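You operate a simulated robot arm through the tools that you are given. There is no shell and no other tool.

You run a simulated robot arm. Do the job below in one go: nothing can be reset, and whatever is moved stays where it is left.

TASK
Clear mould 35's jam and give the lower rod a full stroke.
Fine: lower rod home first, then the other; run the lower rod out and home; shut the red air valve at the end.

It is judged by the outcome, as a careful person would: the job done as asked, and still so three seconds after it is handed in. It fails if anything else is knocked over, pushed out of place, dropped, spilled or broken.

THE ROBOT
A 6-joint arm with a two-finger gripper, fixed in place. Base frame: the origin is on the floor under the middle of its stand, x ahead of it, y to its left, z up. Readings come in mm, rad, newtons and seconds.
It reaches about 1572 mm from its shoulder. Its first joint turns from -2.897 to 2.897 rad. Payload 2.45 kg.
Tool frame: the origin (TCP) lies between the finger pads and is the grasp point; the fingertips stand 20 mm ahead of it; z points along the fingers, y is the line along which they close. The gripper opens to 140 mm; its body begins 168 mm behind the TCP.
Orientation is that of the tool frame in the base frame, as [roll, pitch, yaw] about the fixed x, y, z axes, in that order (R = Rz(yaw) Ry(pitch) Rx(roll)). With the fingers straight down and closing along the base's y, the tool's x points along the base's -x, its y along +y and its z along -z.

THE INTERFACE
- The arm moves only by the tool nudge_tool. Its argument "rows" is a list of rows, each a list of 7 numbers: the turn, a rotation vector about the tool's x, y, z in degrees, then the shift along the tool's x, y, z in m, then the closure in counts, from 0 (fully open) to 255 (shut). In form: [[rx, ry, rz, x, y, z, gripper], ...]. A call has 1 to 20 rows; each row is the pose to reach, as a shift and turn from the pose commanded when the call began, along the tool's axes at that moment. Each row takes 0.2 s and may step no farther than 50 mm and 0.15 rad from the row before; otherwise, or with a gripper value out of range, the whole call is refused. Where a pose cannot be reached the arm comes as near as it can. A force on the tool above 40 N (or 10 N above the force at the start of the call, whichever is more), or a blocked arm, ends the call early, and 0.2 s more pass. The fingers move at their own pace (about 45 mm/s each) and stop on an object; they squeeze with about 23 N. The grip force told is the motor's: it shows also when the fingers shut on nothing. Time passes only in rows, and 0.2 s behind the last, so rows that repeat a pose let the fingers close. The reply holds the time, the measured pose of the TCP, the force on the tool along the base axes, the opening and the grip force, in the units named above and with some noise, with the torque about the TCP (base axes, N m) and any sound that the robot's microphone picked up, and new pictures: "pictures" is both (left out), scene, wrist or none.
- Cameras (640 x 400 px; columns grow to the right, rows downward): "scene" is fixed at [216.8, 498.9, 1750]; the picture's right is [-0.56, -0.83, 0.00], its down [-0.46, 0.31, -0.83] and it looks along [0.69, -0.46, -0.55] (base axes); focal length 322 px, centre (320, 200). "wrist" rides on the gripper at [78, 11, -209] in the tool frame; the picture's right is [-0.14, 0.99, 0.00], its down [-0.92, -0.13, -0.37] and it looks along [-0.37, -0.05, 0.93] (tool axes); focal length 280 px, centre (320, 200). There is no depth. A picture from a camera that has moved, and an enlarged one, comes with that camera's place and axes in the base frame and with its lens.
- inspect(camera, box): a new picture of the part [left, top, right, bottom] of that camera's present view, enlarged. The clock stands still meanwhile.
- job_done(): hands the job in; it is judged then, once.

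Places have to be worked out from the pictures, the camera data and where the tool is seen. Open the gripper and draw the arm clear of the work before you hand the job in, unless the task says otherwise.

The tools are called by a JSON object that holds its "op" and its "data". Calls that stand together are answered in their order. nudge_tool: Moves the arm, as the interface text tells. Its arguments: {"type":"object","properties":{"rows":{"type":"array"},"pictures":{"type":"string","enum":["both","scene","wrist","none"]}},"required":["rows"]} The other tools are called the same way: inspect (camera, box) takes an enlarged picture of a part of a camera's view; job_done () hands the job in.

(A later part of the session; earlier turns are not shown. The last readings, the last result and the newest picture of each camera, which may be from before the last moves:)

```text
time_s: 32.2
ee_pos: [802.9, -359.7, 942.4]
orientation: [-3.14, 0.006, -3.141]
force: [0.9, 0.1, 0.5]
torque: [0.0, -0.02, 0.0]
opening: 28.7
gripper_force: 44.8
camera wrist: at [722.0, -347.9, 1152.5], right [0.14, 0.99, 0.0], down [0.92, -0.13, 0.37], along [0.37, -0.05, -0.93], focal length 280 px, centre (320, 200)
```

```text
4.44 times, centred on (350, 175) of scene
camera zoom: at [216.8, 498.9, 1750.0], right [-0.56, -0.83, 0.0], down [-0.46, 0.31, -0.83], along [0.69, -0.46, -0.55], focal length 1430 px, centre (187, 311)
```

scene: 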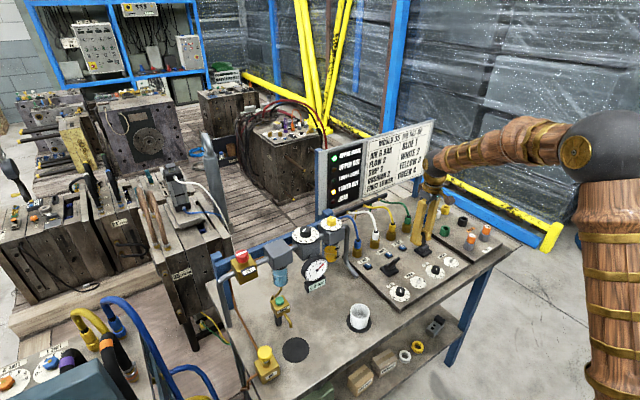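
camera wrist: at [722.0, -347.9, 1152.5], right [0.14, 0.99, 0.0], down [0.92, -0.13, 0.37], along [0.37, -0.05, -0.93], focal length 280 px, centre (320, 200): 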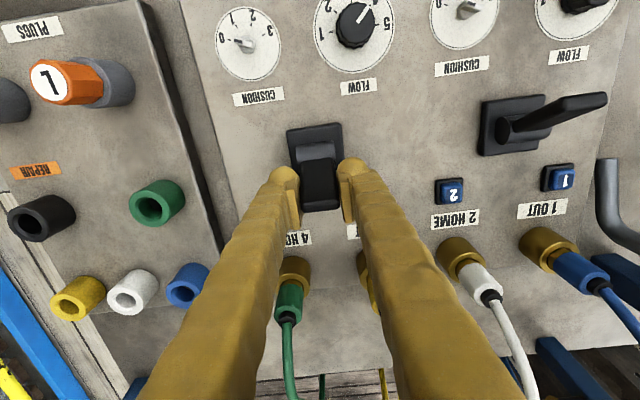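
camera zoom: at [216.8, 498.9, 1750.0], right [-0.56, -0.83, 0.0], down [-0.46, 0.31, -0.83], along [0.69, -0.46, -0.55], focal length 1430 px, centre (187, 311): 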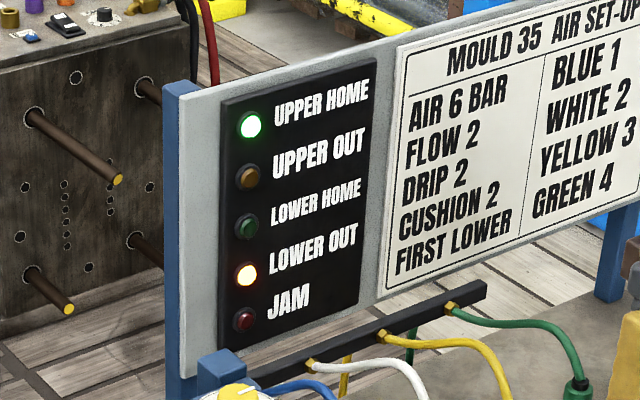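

LOWER OUT is still lit and the grip is centred with no load. I swing the lower paddle toward the robot to bring the rod home.

{"op": "nudge_tool", "data": {"rows": [[0, 0, 0, 0.004, 0, -0.0017, 255], [0, 0, 0, 0.008, 0, -0.003, 255], [0, 0, 0, 0.012, 0, -0.004, 255], [0, 0, 0, 0.016, 0, -0.0046, 255], [0, 0, 0, 0.02, 0, -0.005, 255], [0, 0, 0, 0.024, 0, -0.005, 255], [0, 0, 0, 0.028, 0, -0.0046, 255], [0, 0, 0, 0.032, 0, -0.004, 255], [0, 0, 0, 0.036, 0, -0.003, 255], [0, 0, 0, 0.04, 0, -0.002, 255], [0, 0, 0, 0.043, 0, -0.001, 255], [0, 0, 0, 0.042, 0, -0.001, 200], [0, 0, 0, 0.042, 0, -0.001, 160], [0, 0, 0, 0.042, 0, -0.001, 128], [0, 0, 0, 0.042, 0, -0.001, 128]]}}

{"op": "inspect", "data": {"camera": "scene", "box": [310, 130, 390, 220]}}

{"op": "inspect", "data": {"camera": "wrist", "box": [230, 110, 430, 235]}}

{"op": "inspect", "data": {"camera": "scene", "box": [160, 290, 260, 350]}}

```text
time_s: 35.4
ee_pos: [760.3, -360.5, 943.6]
orientation: [-3.14, 0.005, -3.14]
force: [0.4, 0.2, 0.5]
torque: [-0.02, -0.01, -0.01]
opening: 69.8
gripper_force: 0.1
camera wrist: at [680.1, -348.0, 1153.2], right [0.14, 0.99, 0.0], down [0.92, -0.13, 0.37], along [0.37, -0.05, -0.93], focal length 280 px, centre (320, 200)
```

scene: 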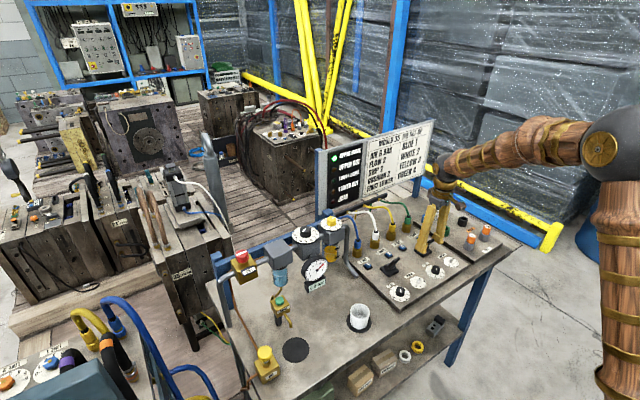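
wrist: 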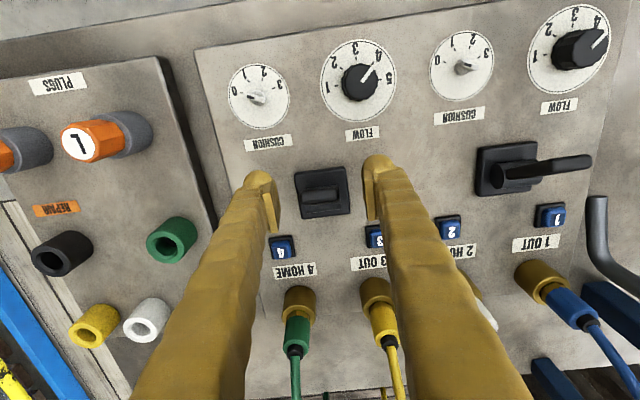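

```text
4.44 times, centred on (350, 175) of scene
camera zoom: at [216.8, 498.9, 1750.0], right [-0.56, -0.83, 0.0], down [-0.46, 0.31, -0.83], along [0.69, -0.46, -0.55], focal length 1430 px, centre (187, 311)
```

zoom: 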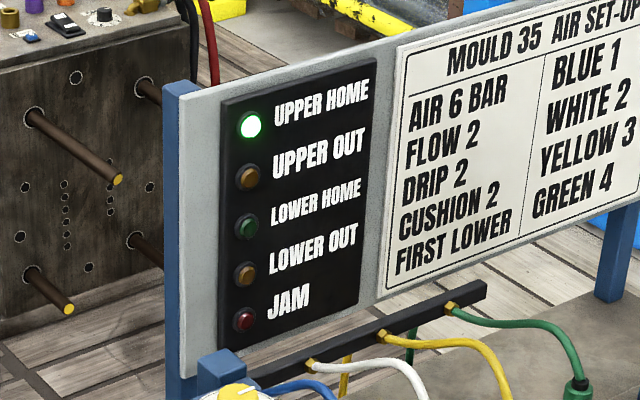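

```text
3.20 times, centred on (330, 172) of wrist
camera zoom: at [680.1, -348.0, 1153.2], right [0.14, 0.99, 0.0], down [0.92, -0.13, 0.37], along [0.37, -0.05, -0.93], focal length 897 px, centre (288, 288)
```

zoom: 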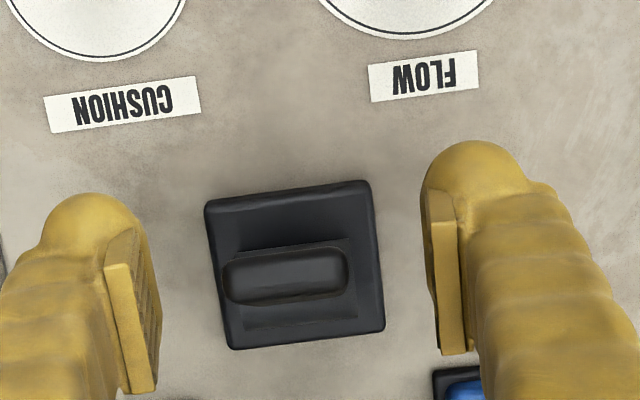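

```text
6.40 times, centred on (210, 320) of scene
camera zoom: at [216.8, 498.9, 1750.0], right [-0.56, -0.83, 0.0], down [-0.46, 0.31, -0.83], along [0.69, -0.46, -0.55], focal length 2059 px, centre (1024, -568)
```

zoom: 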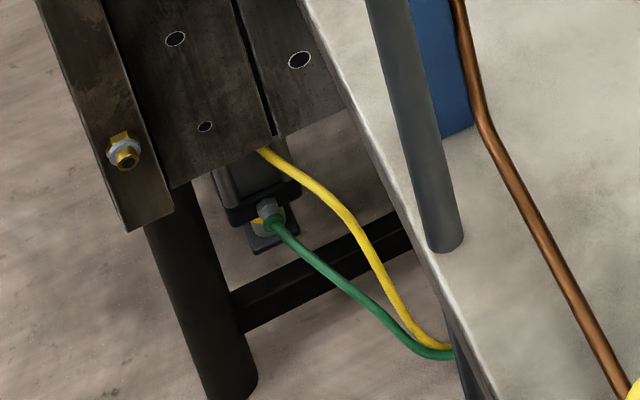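

The paddle is at HOME and the rod is retracting, not yet home. I lift straight up clear while it finishes, then check the lamps.

{"op": "nudge_tool", "data": {"rows": [[0, 0, 0, 0, 0, -0.04, 128], [0, 0, 0, 0, 0, -0.08, 128], [0, 0, 0, 0, 0, -0.12, 128], [0, 0, 0, 0, 0, -0.16, 128], [0, 0, 0, 0, 0, -0.2, 128], [0, 0, 0, 0, 0, -0.24, 128], [0, 0, 0, 0, 0, -0.28, 128], [0, 0, 0, 0, 0, -0.28, 128]]}}

{"op": "inspect", "data": {"camera": "scene", "box": [310, 130, 390, 220]}}

{"op": "inspect", "data": {"camera": "scene", "box": [222, 240, 282, 290]}}

{"op": "inspect", "data": {"camera": "scene", "box": [340, 220, 460, 300]}}

```text
time_s: 37.2
ee_pos: [759.2, -359.7, 1222.9]
orientation: [-3.141, 0.005, -3.14]
force: [0.3, 0.6, 0.1]
torque: [0.02, -0.01, 0.0]
opening: 69.6
gripper_force: 0.0
camera wrist: at [678.8, -346.8, 1433.0], right [0.14, 0.99, 0.0], down [0.92, -0.13, 0.37], along [0.37, -0.05, -0.93], focal length 280 px, centre (320, 200)
```

scene: 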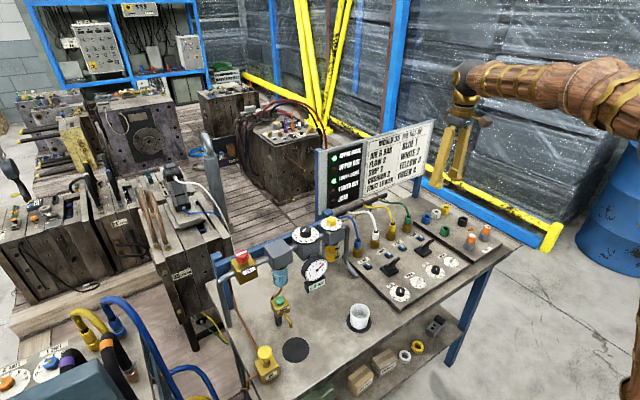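
wrist: 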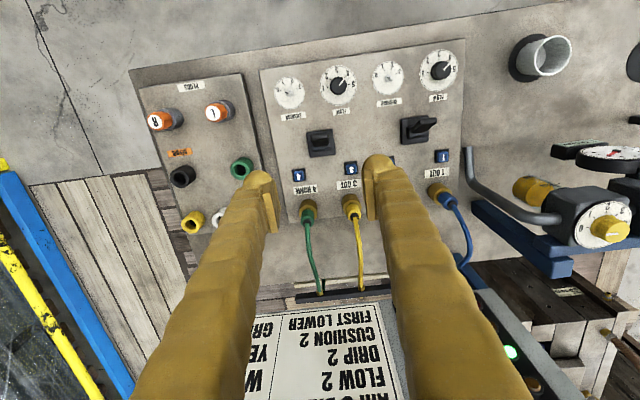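

```text
4.44 times, centred on (350, 175) of scene
camera zoom: at [216.8, 498.9, 1750.0], right [-0.56, -0.83, 0.0], down [-0.46, 0.31, -0.83], along [0.69, -0.46, -0.55], focal length 1430 px, centre (187, 311)
```

zoom: 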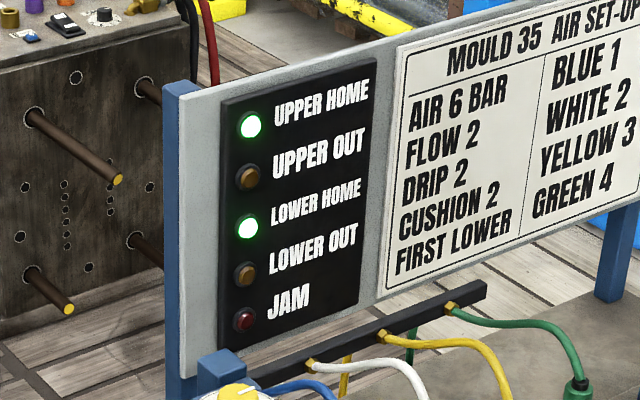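

```text
8.00 times, centred on (252, 265) of scene
camera zoom: at [216.8, 498.9, 1750.0], right [-0.56, -0.83, 0.0], down [-0.46, 0.31, -0.83], along [0.69, -0.46, -0.55], focal length 2573 px, centre (864, -320)
```

zoom: 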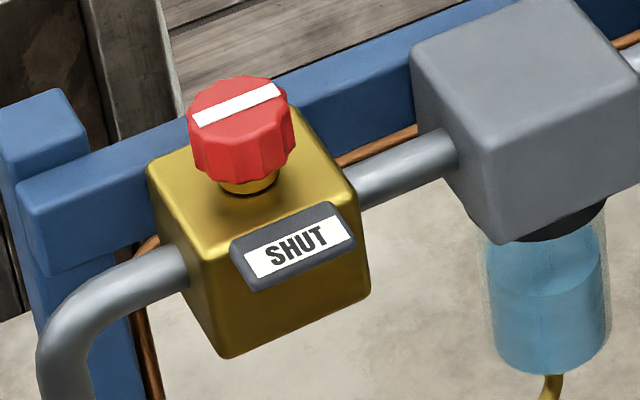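

```text
5.00 times, centred on (400, 260) of scene
camera zoom: at [216.8, 498.9, 1750.0], right [-0.56, -0.83, 0.0], down [-0.46, 0.31, -0.83], along [0.69, -0.46, -0.55], focal length 1608 px, centre (-80, -100)
```

zoom: 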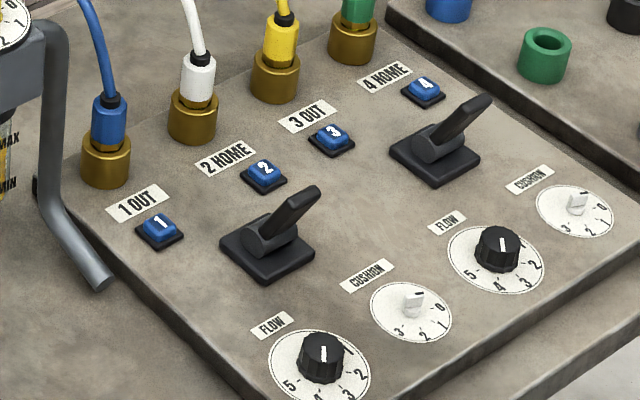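

Both HOME lamps are lit, nothing jammed, paddles both at HOME. Now I fly high over the table to a viewing pose near the red valve, estimated at (896,307,1118).

{"op": "nudge_tool", "data": {"rows": [[0, 0, 0, -0.0014, 0.03, -0.03, 128], [0, 0, 0, -0.0028, 0.07, -0.055, 128], [0, 0, 0, -0.0042, 0.115, -0.07, 128], [0, 0, 0, -0.0056, 0.163, -0.08, 128], [0, 0, 0, -0.007, 0.211, -0.09, 128], [0, 0, 0, -0.0084, 0.26, -0.097, 128], [0, 0, 0, -0.0098, 0.308, -0.097, 128], [0, 0, 0, -0.0112, 0.356, -0.097, 128], [0, 0, 0, -0.0126, 0.404, -0.097, 128], [0, 0, 0, -0.014, 0.452, -0.097, 128], [0, 0, 0, -0.0154, 0.5, -0.097, 128], [0, 0, 0, -0.0168, 0.548, -0.097, 128], [0, 0, 0, -0.0182, 0.596, -0.097, 128], [0, 0, 0, -0.02, 0.64, -0.097, 128], [0, 0, 0, -0.021, 0.667, -0.097, 128], [0, 0, 0, -0.021, 0.667, -0.097, 128]]}}

{"op": "inspect", "data": {"camera": "wrist", "box": [220, 120, 440, 280]}}

```text
time_s: 40.6
ee_pos: [780.2, 308.4, 1320.6]
orientation: [-3.139, 0.006, -3.141]
force: [0.2, 0.7, -0.4]
torque: [0.01, -0.01, 0.01]
opening: 69.8
gripper_force: 0.0
camera wrist: at [698.8, 320.8, 1529.4], right [0.14, 0.99, 0.0], down [0.92, -0.13, 0.37], along [0.37, -0.05, -0.93], focal length 280 px, centre (320, 200)
```

scene: 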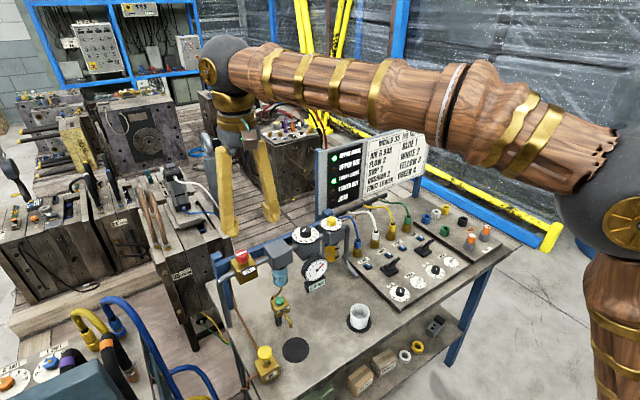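
wrist: 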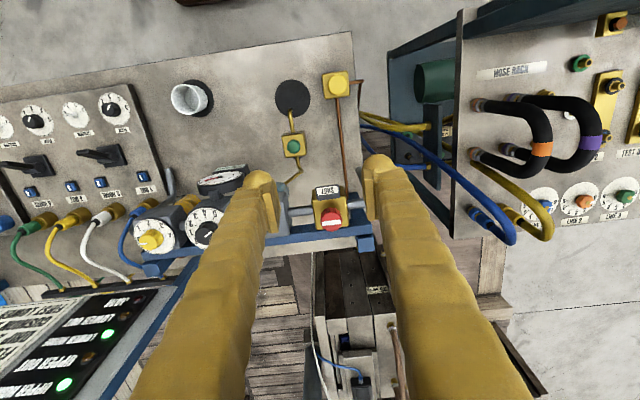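

```text
2.50 times, centred on (330, 200) of wrist
camera zoom: at [698.8, 320.8, 1529.4], right [0.14, 0.99, 0.0], down [0.92, -0.13, 0.37], along [0.37, -0.05, -0.93], focal length 701 px, centre (295, 200)
```

zoom: 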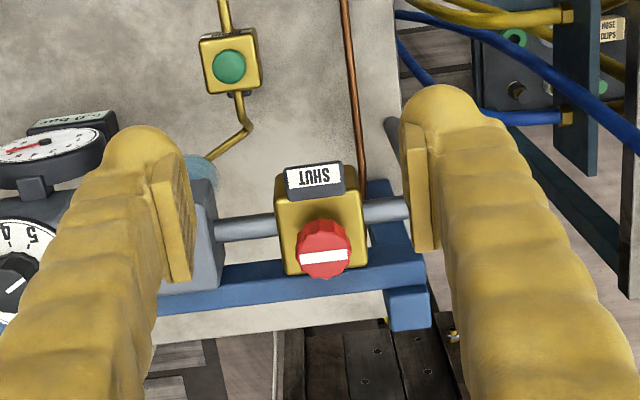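

The red knob triangulates to about (904,312,1119) with its white bar along the pipe (open). I straighten a 0.3° tool tilt and go closer for a better fix.

{"op": "nudge_tool", "data": {"rows": [[0, 0.1, 0, -0.02, 0.001, 0.03, 128], [0, 0.2, 0, -0.04, 0.002, 0.06, 128], [0, 0.31, 0, -0.06, 0.003, 0.09, 128], [0, 0.31, 0, -0.07, 0.003, 0.11, 128], [0, 0.31, 0, -0.07, 0.003, 0.11, 128]]}}

{"op": "inspect", "data": {"camera": "wrist", "box": [220, 120, 440, 280]}}

{"op": "inspect", "data": {"camera": "scene", "box": [200, 180, 320, 300]}}

```text
time_s: 41.8
ee_pos: [849.6, 310.6, 1209.3]
orientation: [-3.14, 0.0, -3.141]
force: [-0.5, 0.5, -0.1]
torque: [0.01, -0.04, 0.02]
opening: 69.5
gripper_force: 0.0
camera wrist: at [770.5, 322.8, 1419.6], right [0.14, 0.99, 0.0], down [0.92, -0.13, 0.37], along [0.36, -0.05, -0.93], focal length 280 px, centre (320, 200)
```

scene: 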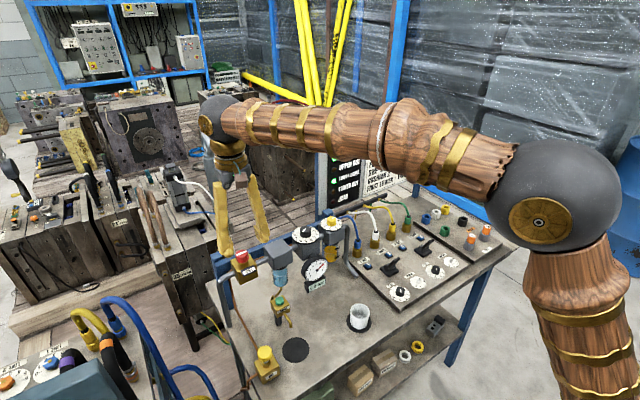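
wrist: 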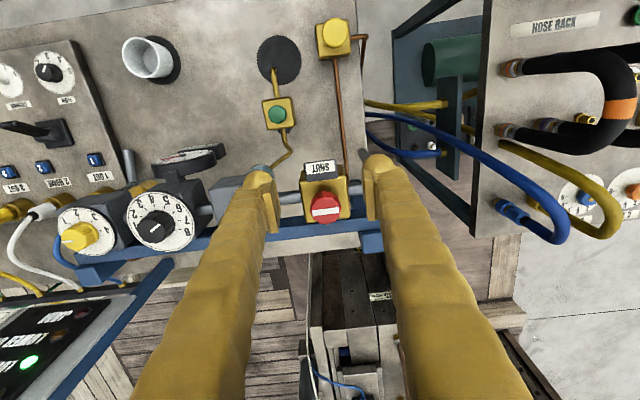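

```text
2.50 times, centred on (330, 200) of wrist
camera zoom: at [770.5, 322.8, 1419.6], right [0.14, 0.99, 0.0], down [0.92, -0.13, 0.37], along [0.36, -0.05, -0.93], focal length 701 px, centre (295, 200)
```

zoom: 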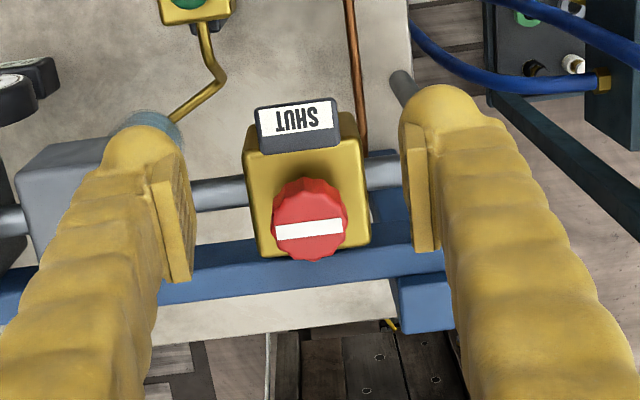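

```text
3.33 times, centred on (260, 240) of scene
camera zoom: at [216.8, 498.9, 1750.0], right [-0.56, -0.83, 0.0], down [-0.46, 0.31, -0.83], along [0.69, -0.46, -0.55], focal length 1072 px, centre (520, 67)
```

zoom: 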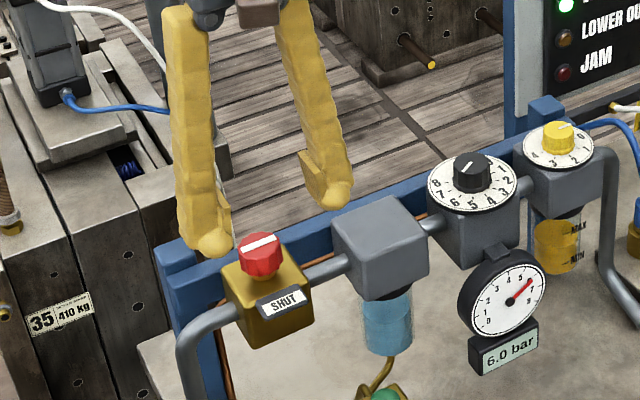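

Knob top centre comes out at about (905,311,1119), about 35 mm across, above the brass block (top ≈1090); the SHUT plate sits on the -x side. To keep the fingers off that plate during a quarter turn, I pre-rotate the gripper -45° while moving above the knob.

{"op": "nudge_tool", "data": {"rows": [[0, 0, -7.5, -0.0093, 0, 0.0075, 128], [0, 0, -15, -0.0185, 0, 0.015, 128], [0, 0, -22.5, -0.0278, 0, 0.0225, 128], [0, 0, -30, -0.037, 0, 0.03, 128], [0, 0, -37.5, -0.0463, 0, 0.0375, 128], [0, 0, -45, -0.0555, 0, 0.045, 128], [0, 0, -45, -0.0555, 0, 0.045, 128]]}}

{"op": "inspect", "data": {"camera": "wrist", "box": [220, 90, 440, 250]}}

{"op": "inspect", "data": {"camera": "scene", "box": [205, 210, 295, 300]}}

```text
time_s: 43.4
ee_pos: [904.8, 310.7, 1165.0]
orientation: [-3.14, -0.001, -2.355]
force: [0.2, 0.0, -0.9]
torque: [0.0, -0.01, -0.03]
opening: 69.7
gripper_force: 0.1
camera wrist: at [841.3, 264.1, 1375.4], right [-0.6, 0.8, 0.0], down [0.74, 0.56, 0.37], along [0.29, 0.22, -0.93], focal length 280 px, centre (320, 200)
```

scene: 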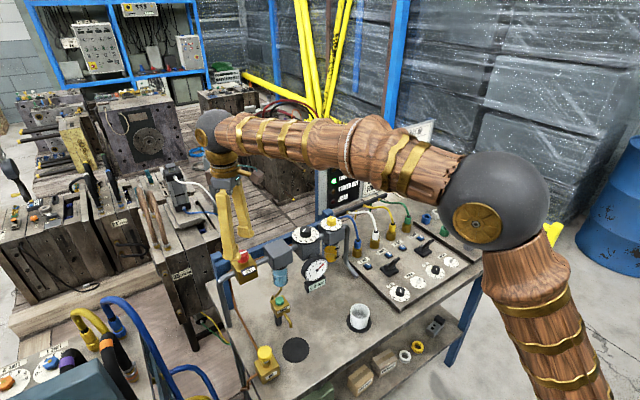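
wrist: 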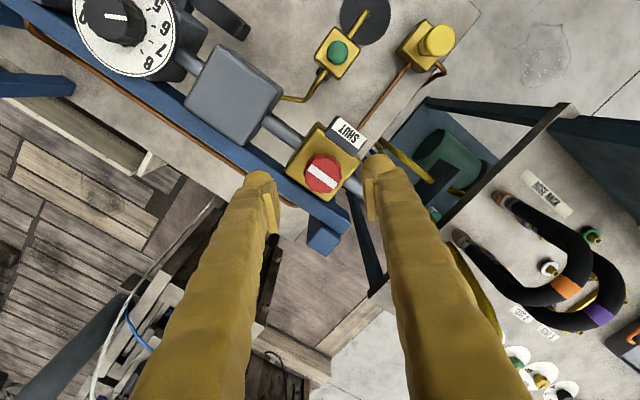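

```text
2.50 times, centred on (330, 170) of wrist
camera zoom: at [841.3, 264.1, 1375.4], right [-0.6, 0.8, 0.0], down [0.74, 0.56, 0.37], along [0.29, 0.22, -0.93], focal length 701 px, centre (295, 275)
```

zoom: 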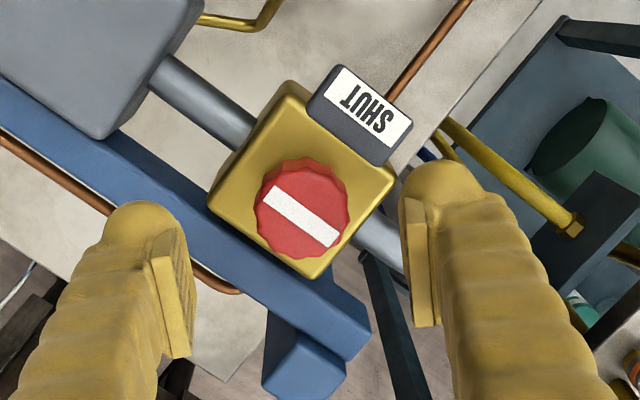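

```text
4.44 times, centred on (250, 255) of scene
camera zoom: at [216.8, 498.9, 1750.0], right [-0.56, -0.83, 0.0], down [-0.46, 0.31, -0.83], along [0.69, -0.46, -0.55], focal length 1430 px, centre (631, -44)
```

zoom: 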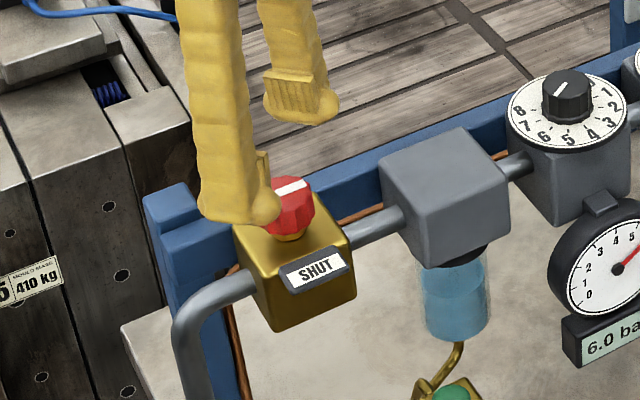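

The knob axis works out nearer (901,311.5) with its top near z≈1120. I correct the offset and lower to TCP z≈1140, then check the tip height against the knob.

{"op": "nudge_tool", "data": {"rows": [[0, 0, 0, 0.002, 0.0031, 0.01, 128], [0, 0, 0, 0.002, 0.0031, 0.02, 128], [0, 0, 0, 0.002, 0.0031, 0.025, 128], [0, 0, 0, 0.002, 0.0031, 0.025, 128]]}}

{"op": "inspect", "data": {"camera": "wrist", "box": [220, 90, 440, 250]}}

{"op": "inspect", "data": {"camera": "scene", "box": [222, 240, 282, 290]}}

```text
time_s: 44.4
ee_pos: [900.3, 310.4, 1139.7]
orientation: [-3.14, -0.003, -2.354]
force: [0.0, 1.3, 0.4]
torque: [-0.01, 0.01, -0.01]
opening: 69.4
gripper_force: 0.1
camera wrist: at [837.9, 265.0, 1350.1], right [-0.6, 0.8, 0.0], down [0.74, 0.56, 0.37], along [0.29, 0.22, -0.93], focal length 280 px, centre (320, 200)
```

scene: 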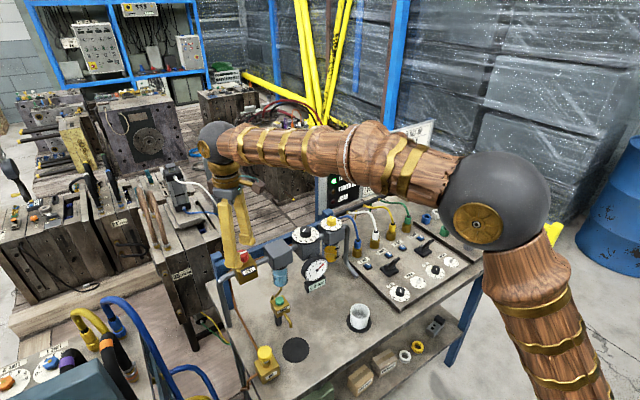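
wrist: 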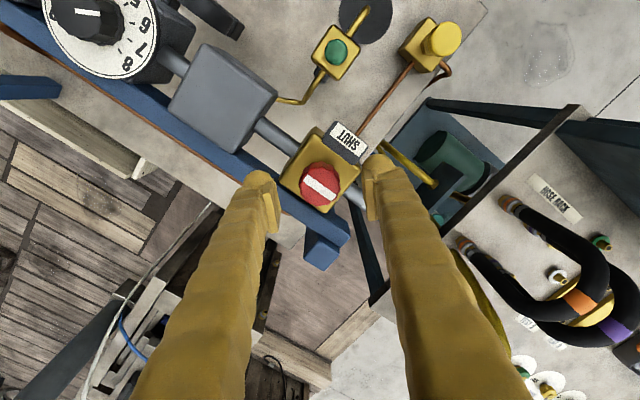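

```text
2.50 times, centred on (330, 170) of wrist
camera zoom: at [837.9, 265.0, 1350.1], right [-0.6, 0.8, 0.0], down [0.74, 0.56, 0.37], along [0.29, 0.22, -0.93], focal length 701 px, centre (295, 275)
```

zoom: 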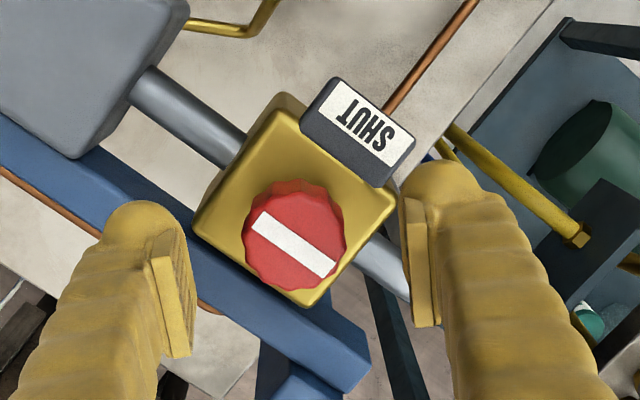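

```text
8.00 times, centred on (252, 265) of scene
camera zoom: at [216.8, 498.9, 1750.0], right [-0.56, -0.83, 0.0], down [-0.46, 0.31, -0.83], along [0.69, -0.46, -0.55], focal length 2573 px, centre (864, -320)
```

zoom: 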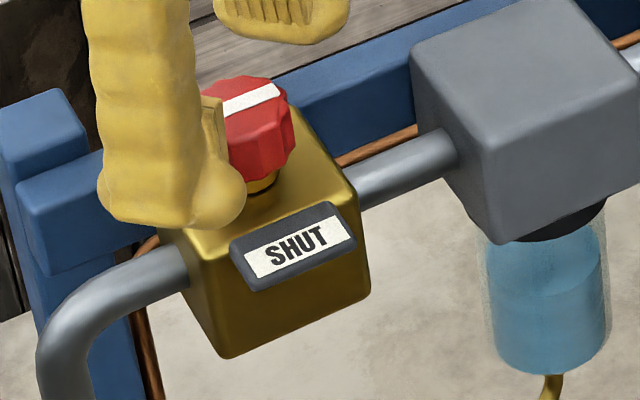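

The knob is centred between the pads; tips at z≈1120 level with its top. Block, plate and rail tops are near 1090-1094, so I descend to TCP z≈1119 (tips ≈1099) and close on the knob.

{"op": "nudge_tool", "data": {"rows": [[0, 0, 0, 0, 0, 0.007, 128], [0, 0, 0, 0, 0, 0.014, 128], [0, 0, 0, 0, 0, 0.021, 128], [0, 0, 0, 0, 0, 0.021, 128]]}}

{"op": "inspect", "data": {"camera": "wrist", "box": [220, 90, 440, 250]}}

{"op": "inspect", "data": {"camera": "scene", "box": [222, 240, 282, 290]}}

```text
time_s: 45.4
ee_pos: [900.6, 311.6, 1118.5]
orientation: [-3.14, -0.002, -2.358]
force: [-0.1, 0.4, 0.5]
torque: [-0.04, -0.03, -0.02]
opening: 70.0
gripper_force: 0.1
camera wrist: at [837.8, 264.9, 1329.1], right [-0.6, 0.8, 0.0], down [0.74, 0.56, 0.37], along [0.29, 0.22, -0.93], focal length 280 px, centre (320, 200)
```

scene: 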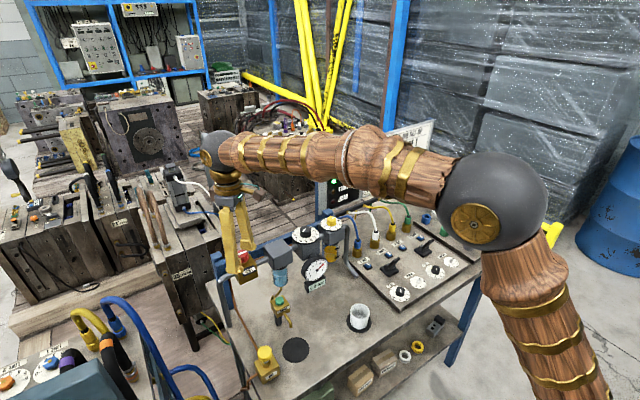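
wrist: 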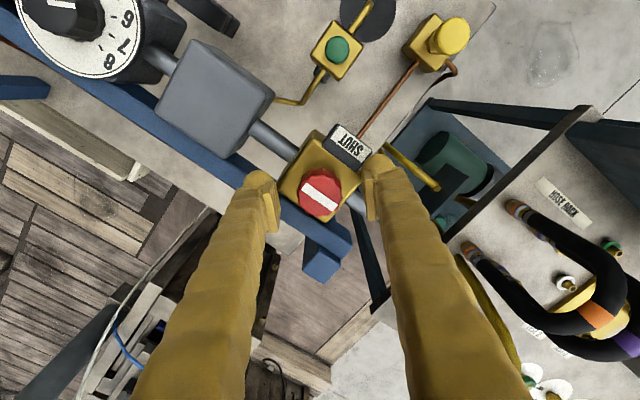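

```text
2.50 times, centred on (330, 170) of wrist
camera zoom: at [837.8, 264.9, 1329.1], right [-0.6, 0.8, 0.0], down [0.74, 0.56, 0.37], along [0.29, 0.22, -0.93], focal length 701 px, centre (295, 275)
```

zoom: 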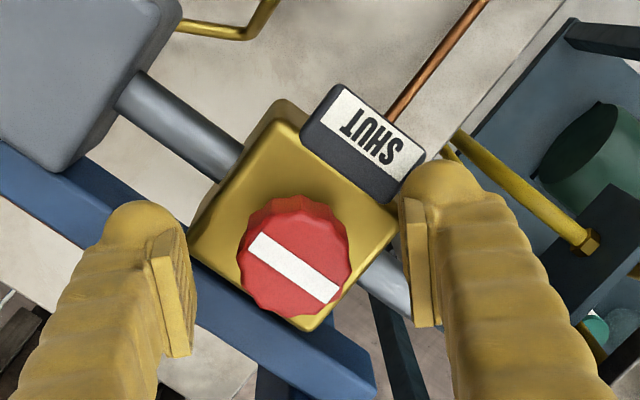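

```text
8.00 times, centred on (252, 265) of scene
camera zoom: at [216.8, 498.9, 1750.0], right [-0.56, -0.83, 0.0], down [-0.46, 0.31, -0.83], along [0.69, -0.46, -0.55], focal length 2573 px, centre (864, -320)
```

zoom: 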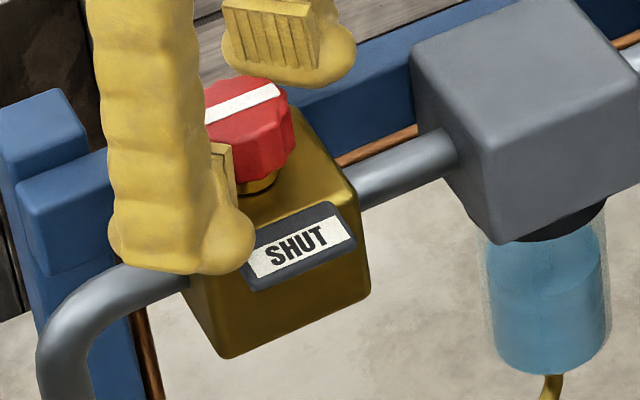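

The apparent knob width puts its top nearer z≈1115, so I lower another 5 mm (tips ≈1094) watching force, then close the fingers on the knob.

{"op": "nudge_tool", "data": {"rows": [[0, 0, 0, 0, 0, 0.003, 128], [0, 0, 0, 0, 0, 0.005, 128], [0, 0, 0, 0, 0, 0.005, 150], [0, 0, 0, 0, 0, 0.005, 170], [0, 0, 0, 0, 0, 0.005, 200], [0, 0, 0, 0, 0, 0.005, 230], [0, 0, 0, 0, 0, 0.005, 255], [0, 0, 0, 0, 0, 0.005, 255]]}}

{"op": "inspect", "data": {"camera": "wrist", "box": [220, 90, 440, 250]}}

{"op": "inspect", "data": {"camera": "scene", "box": [222, 240, 282, 290]}}

```text
time_s: 47.2
ee_pos: [900.9, 309.9, 1115.6]
orientation: [-3.14, 0.0, -2.357]
force: [-5.1, 9.0, 23.0]
torque: [0.28, 0.35, -0.04]
opening: 31.9
gripper_force: 38.7
camera wrist: at [837.6, 264.8, 1324.8], right [-0.6, 0.8, 0.0], down [0.74, 0.56, 0.37], along [0.29, 0.22, -0.93], focal length 280 px, centre (320, 200)
```

scene: 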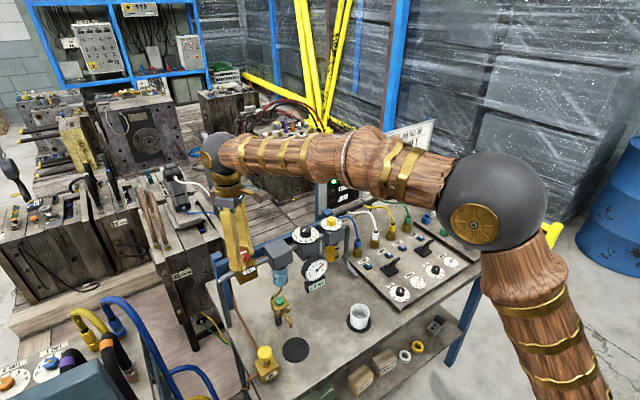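
wrist: 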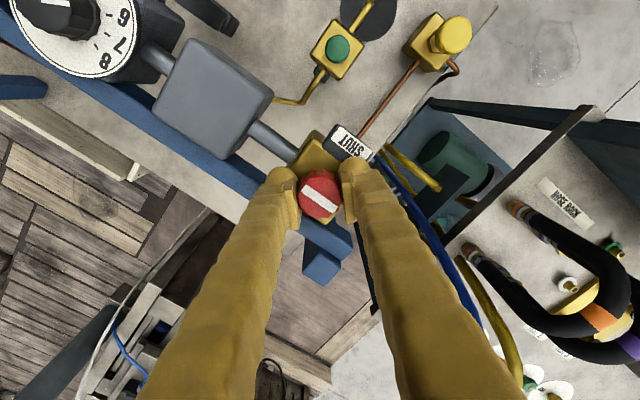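

```text
2.50 times, centred on (330, 170) of wrist
camera zoom: at [837.6, 264.8, 1324.8], right [-0.6, 0.8, 0.0], down [0.74, 0.56, 0.37], along [0.29, 0.22, -0.93], focal length 701 px, centre (295, 275)
```

zoom: 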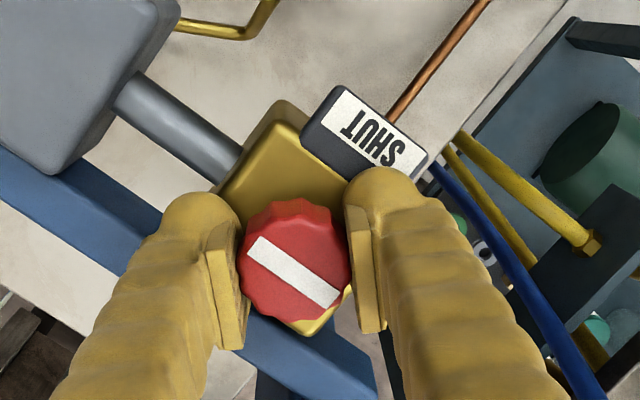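

```text
8.00 times, centred on (252, 265) of scene
camera zoom: at [216.8, 498.9, 1750.0], right [-0.56, -0.83, 0.0], down [-0.46, 0.31, -0.83], along [0.69, -0.46, -0.55], focal length 2573 px, centre (864, -320)
```

zoom: 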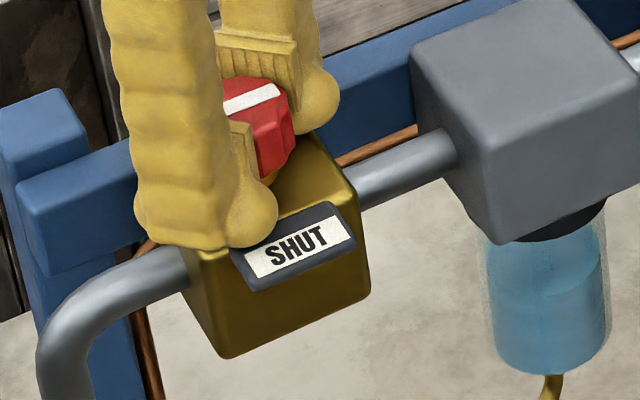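

The grip closed at 31.9 mm but a 23 N upward push shows a fingertip touching the block or plate. I reopen slightly, rise 4 mm and re-grip.

{"op": "nudge_tool", "data": {"rows": [[0, 0, 0, 0, 0, 0, 190], [0, 0, 0, 0, 0, 0, 165], [0, 0, 0, 0, 0, -0.003, 165], [0, 0, 0, 0, 0, -0.004, 165], [0, 0, 0, 0, 0, -0.004, 165]], "pictures": "none"}}

{"op": "nudge_tool", "data": {"rows": [[0, 0, 0, 0, 0, 0, 190], [0, 0, 0, 0, 0, 0, 220], [0, 0, 0, 0, 0, 0, 255], [0, 0, 0, 0, 0, 0, 255], [0, 0, 0, 0, 0, 0, 255]]}}

{"op": "inspect", "data": {"camera": "wrist", "box": [220, 90, 440, 250]}}

{"op": "inspect", "data": {"camera": "scene", "box": [222, 240, 282, 290]}}

```text
time_s: 48.4
ee_pos: [900.7, 311.6, 1117.8]
orientation: [3.141, -0.001, -2.356]
force: [0.3, 0.3, -0.3]
torque: [0.02, -0.01, 0.0]
opening: 49.5
gripper_force: 0.0
```

```text
time_s: 49.6
ee_pos: [900.6, 311.4, 1118.1]
orientation: [3.141, -0.001, -2.356]
force: [-6.0, 2.7, -3.2]
torque: [0.06, 0.03, -0.04]
opening: 33.2
gripper_force: 45.5
camera wrist: at [837.9, 264.9, 1327.8], right [-0.6, 0.8, 0.0], down [0.74, 0.56, 0.37], along [0.29, 0.22, -0.93], focal length 280 px, centre (320, 200)
```

scene: 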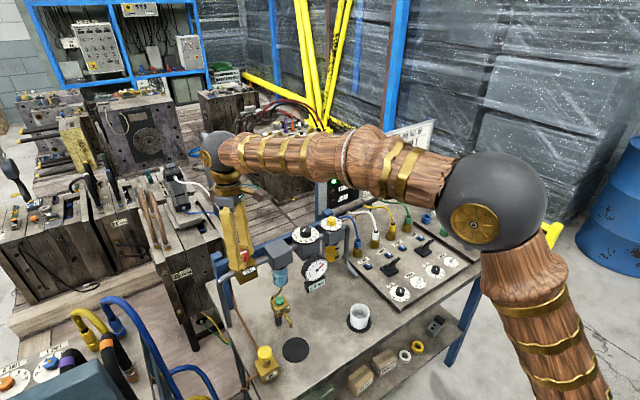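
wrist: 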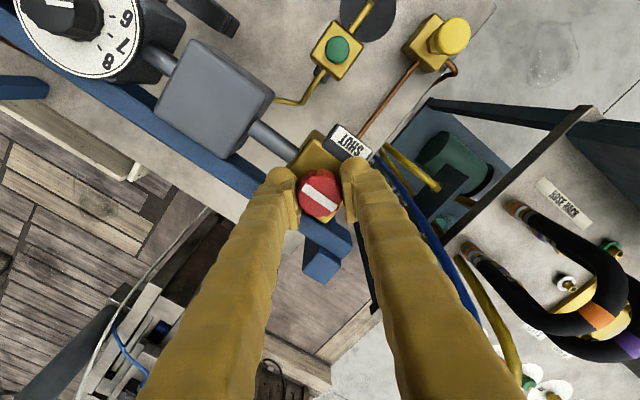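

```text
2.50 times, centred on (330, 170) of wrist
camera zoom: at [837.9, 264.9, 1327.8], right [-0.6, 0.8, 0.0], down [0.74, 0.56, 0.37], along [0.29, 0.22, -0.93], focal length 701 px, centre (295, 275)
```

zoom: 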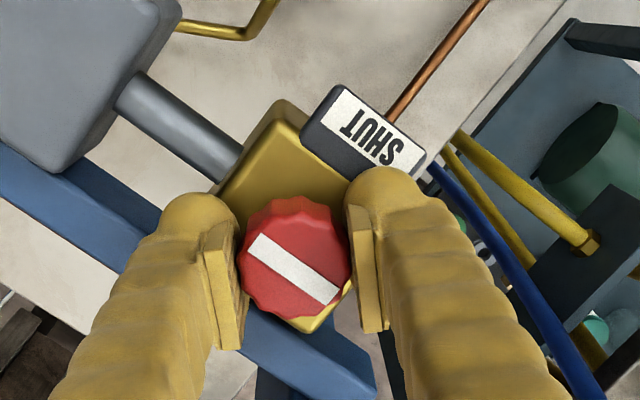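

```text
8.00 times, centred on (252, 265) of scene
camera zoom: at [216.8, 498.9, 1750.0], right [-0.56, -0.83, 0.0], down [-0.46, 0.31, -0.83], along [0.69, -0.46, -0.55], focal length 2573 px, centre (864, -320)
```

zoom: 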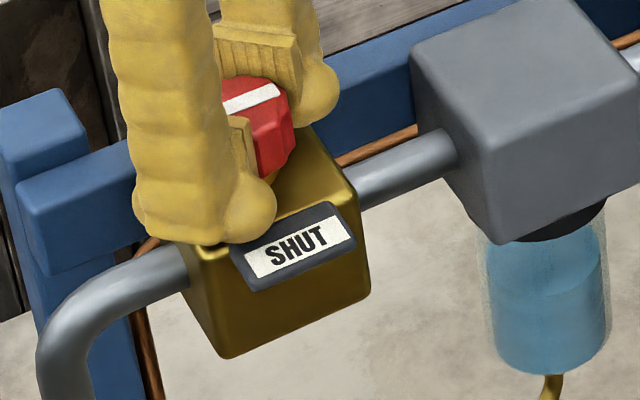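

Clean grip now with no vertical load. I try a small clockwise turn (seen from above, +z of the tool), 15°, and check the torque and bar.

{"op": "nudge_tool", "data": {"rows": [[0, 0, 5, 0, 0, 0, 255], [0, 0, 10, 0, 0, 0, 255], [0, 0, 15, 0, 0, 0, 255], [0, 0, 15, 0, 0, 0, 255]]}}

{"op": "inspect", "data": {"camera": "wrist", "box": [220, 90, 440, 250]}}

{"op": "inspect", "data": {"camera": "scene", "box": [222, 240, 282, 290]}}

```text
time_s: 50.6
ee_pos: [902.2, 310.9, 1117.8]
orientation: [-3.14, -0.001, -2.62]
force: [-9.2, -8.9, -2.8]
torque: [-0.15, 0.22, 0.01]
opening: 33.3
gripper_force: 44.4
camera wrist: at [827.9, 282.6, 1327.8], right [-0.37, 0.93, 0.0], down [0.86, 0.35, 0.37], along [0.34, 0.14, -0.93], focal length 280 px, centre (320, 200)
```

scene: 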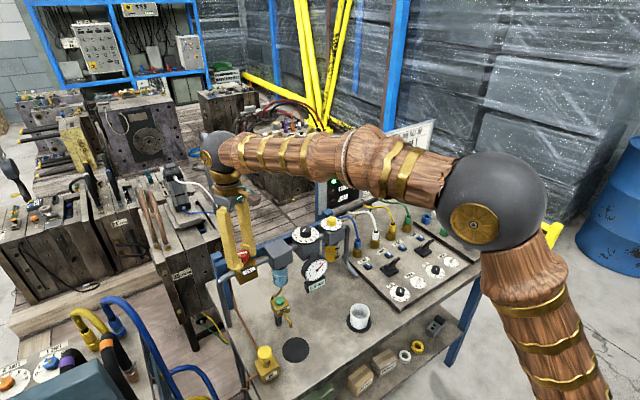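
wrist: 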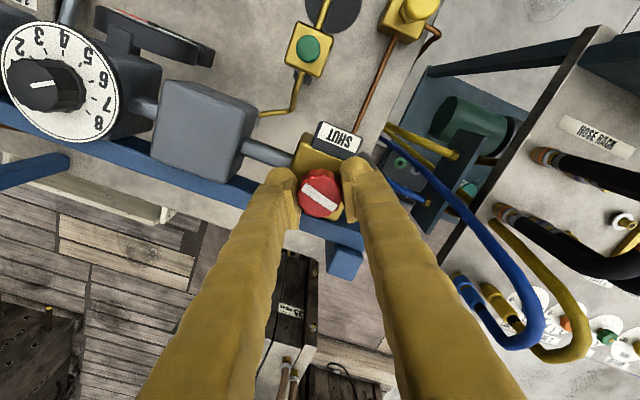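

```text
2.50 times, centred on (330, 170) of wrist
camera zoom: at [827.9, 282.6, 1327.8], right [-0.37, 0.93, 0.0], down [0.86, 0.35, 0.37], along [0.34, 0.14, -0.93], focal length 701 px, centre (295, 275)
```

zoom: 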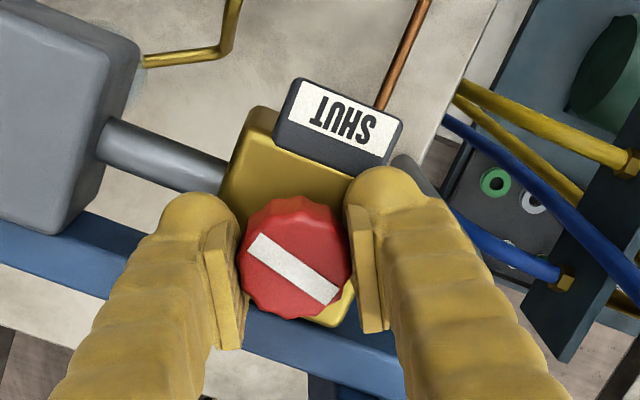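

```text
8.00 times, centred on (252, 265) of scene
camera zoom: at [216.8, 498.9, 1750.0], right [-0.56, -0.83, 0.0], down [-0.46, 0.31, -0.83], along [0.69, -0.46, -0.55], focal length 2573 px, centre (864, -320)
```

zoom: 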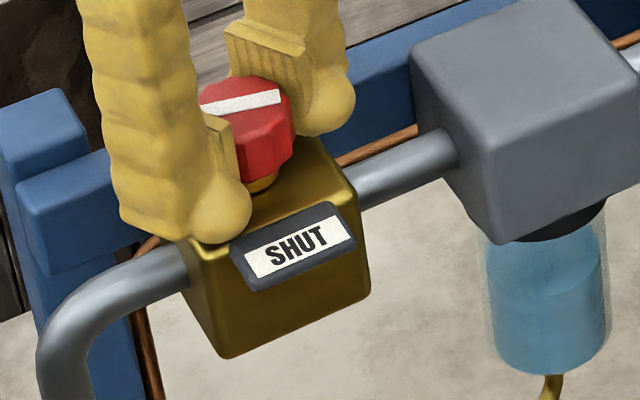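

The knob turns freely with the gripper (bar rotated 15° clockwise relative to the pipe). I continue clockwise to 90° in all, with the stop limit guarding the end.

{"op": "nudge_tool", "data": {"rows": [[0, 0, 7, 0.0003, 0, 0, 255], [0, 0, 14, 0.0003, 0, 0, 255], [0, 0, 21, 0.0003, 0, 0, 255], [0, 0, 28, 0.0003, 0, 0, 255], [0, 0, 35, 0.0003, 0, 0, 255], [0, 0, 42, 0.0003, 0, 0, 255], [0, 0, 49, 0.0003, 0, 0, 255], [0, 0, 56, 0.0003, 0, 0, 255], [0, 0, 63, 0.0003, 0, 0, 255], [0, 0, 63, 0.0003, 0, 0, 255]]}}

{"op": "inspect", "data": {"camera": "wrist", "box": [220, 90, 440, 250]}}

{"op": "inspect", "data": {"camera": "scene", "box": [222, 240, 282, 290]}}

{"op": "inspect", "data": {"camera": "scene", "box": [285, 240, 345, 300]}}

```text
time_s: 52.4
ee_pos: [901.8, 309.2, 1118.7]
orientation: [-3.139, 0.0, 2.72]
force: [-1.4, -2.5, -1.5]
torque: [-0.09, -0.05, -0.02]
opening: 33.4
gripper_force: 44.7
stopped in row 8: the force on the tool passed its limit at 41 N (the readings are from after the stop); the commanded pose is now the measured one
camera wrist: at [834.2, 352.6, 1327.7], right [0.53, 0.85, 0.0], down [0.79, -0.49, 0.37], along [0.31, -0.2, -0.93], focal length 280 px, centre (320, 200)
```

scene: 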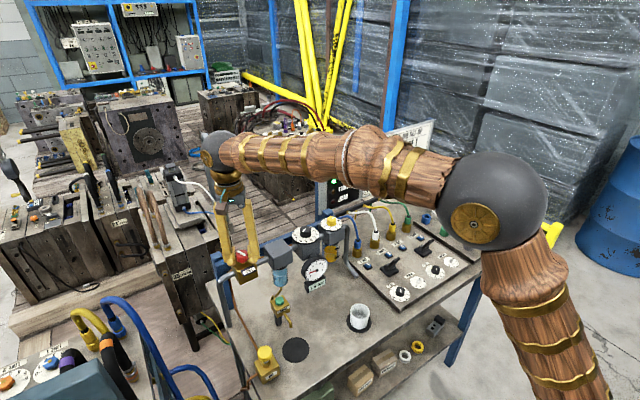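
wrist: 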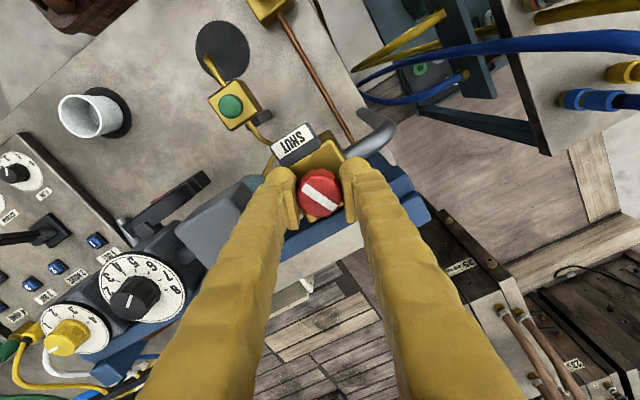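

```text
2.50 times, centred on (330, 170) of wrist
camera zoom: at [834.2, 352.6, 1327.7], right [0.53, 0.85, 0.0], down [0.79, -0.49, 0.37], along [0.31, -0.2, -0.93], focal length 701 px, centre (295, 275)
```

zoom: 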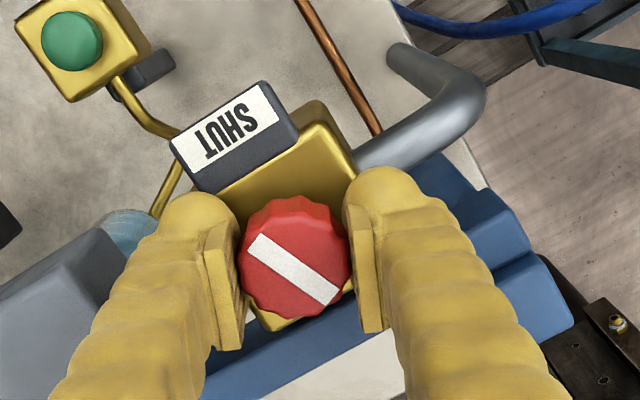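

```text
8.00 times, centred on (252, 265) of scene
camera zoom: at [216.8, 498.9, 1750.0], right [-0.56, -0.83, 0.0], down [-0.46, 0.31, -0.83], along [0.69, -0.46, -0.55], focal length 2573 px, centre (864, -320)
```

zoom: 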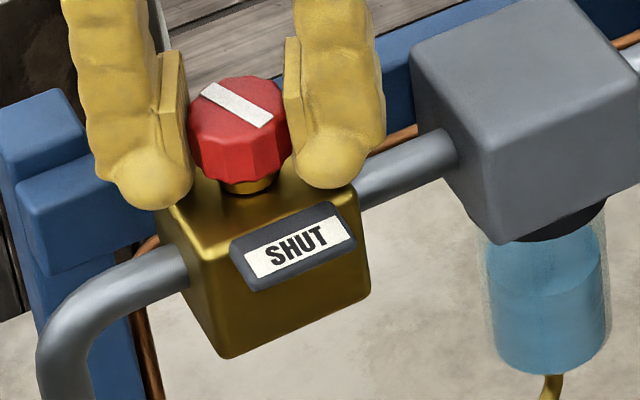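

```text
6.67 times, centred on (315, 270) of scene
camera zoom: at [216.8, 498.9, 1750.0], right [-0.56, -0.83, 0.0], down [-0.46, 0.31, -0.83], along [0.69, -0.46, -0.55], focal length 2144 px, centre (353, -267)
```

zoom: 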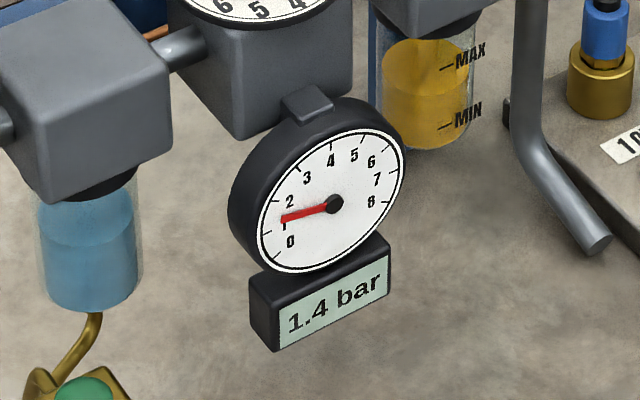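

The knob has turned about 69° clockwise and the gauge is falling (1.4 bar); a side load tripped the limit, now relaxed. I continue the remaining 21° in smaller steps.

{"op": "nudge_tool", "data": {"rows": [[0, 0, 4, 0, 0, 0, 255], [0, 0, 8, 0, 0, 0, 255], [0, 0, 12, 0, 0, 0, 255], [0, 0, 16, 0, 0, 0, 255], [0, 0, 21, 0, 0, 0, 255], [0, 0, 21, 0, 0, 0, 255]]}}

{"op": "inspect", "data": {"camera": "wrist", "box": [220, 90, 440, 250]}}

{"op": "inspect", "data": {"camera": "scene", "box": [222, 240, 282, 290]}}

{"op": "inspect", "data": {"camera": "scene", "box": [285, 240, 345, 300]}}

```text
time_s: 53.8
ee_pos: [901.3, 308.5, 1117.6]
orientation: [-3.138, 0.002, 2.355]
force: [-17.5, -24.2, -1.2]
torque: [-0.19, 0.17, 0.06]
opening: 33.6
gripper_force: 44.6
camera wrist: at [853.5, 373.4, 1327.6], right [0.8, 0.6, 0.0], down [0.56, -0.74, 0.37], along [0.22, -0.3, -0.93], focal length 280 px, centre (320, 200)
```

scene: 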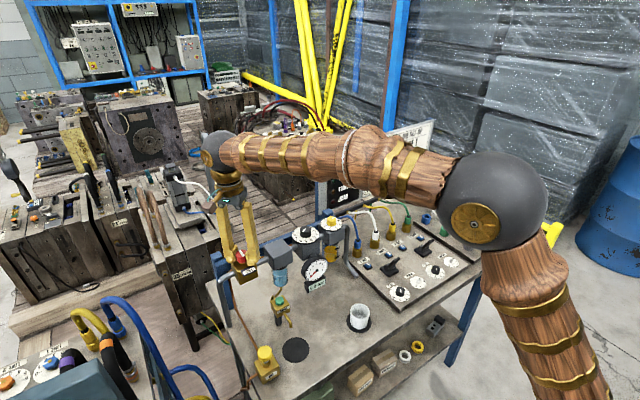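
wrist: 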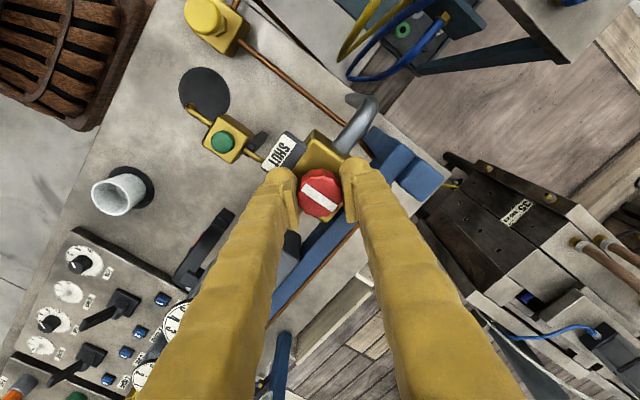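

```text
2.50 times, centred on (330, 170) of wrist
camera zoom: at [853.5, 373.4, 1327.6], right [0.8, 0.6, 0.0], down [0.56, -0.74, 0.37], along [0.22, -0.3, -0.93], focal length 701 px, centre (295, 275)
```

zoom: 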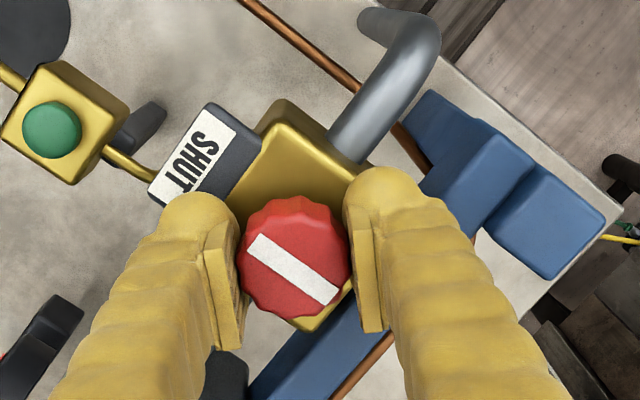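

```text
8.00 times, centred on (252, 265) of scene
camera zoom: at [216.8, 498.9, 1750.0], right [-0.56, -0.83, 0.0], down [-0.46, 0.31, -0.83], along [0.69, -0.46, -0.55], focal length 2573 px, centre (864, -320)
```

zoom: 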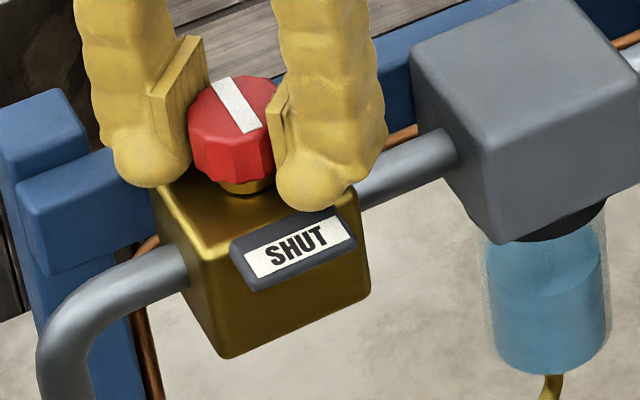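

```text
6.67 times, centred on (315, 270) of scene
camera zoom: at [216.8, 498.9, 1750.0], right [-0.56, -0.83, 0.0], down [-0.46, 0.31, -0.83], along [0.69, -0.46, -0.55], focal length 2144 px, centre (353, -267)
```

zoom: 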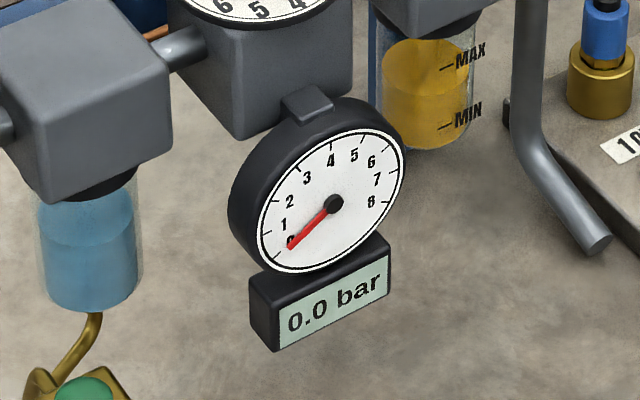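

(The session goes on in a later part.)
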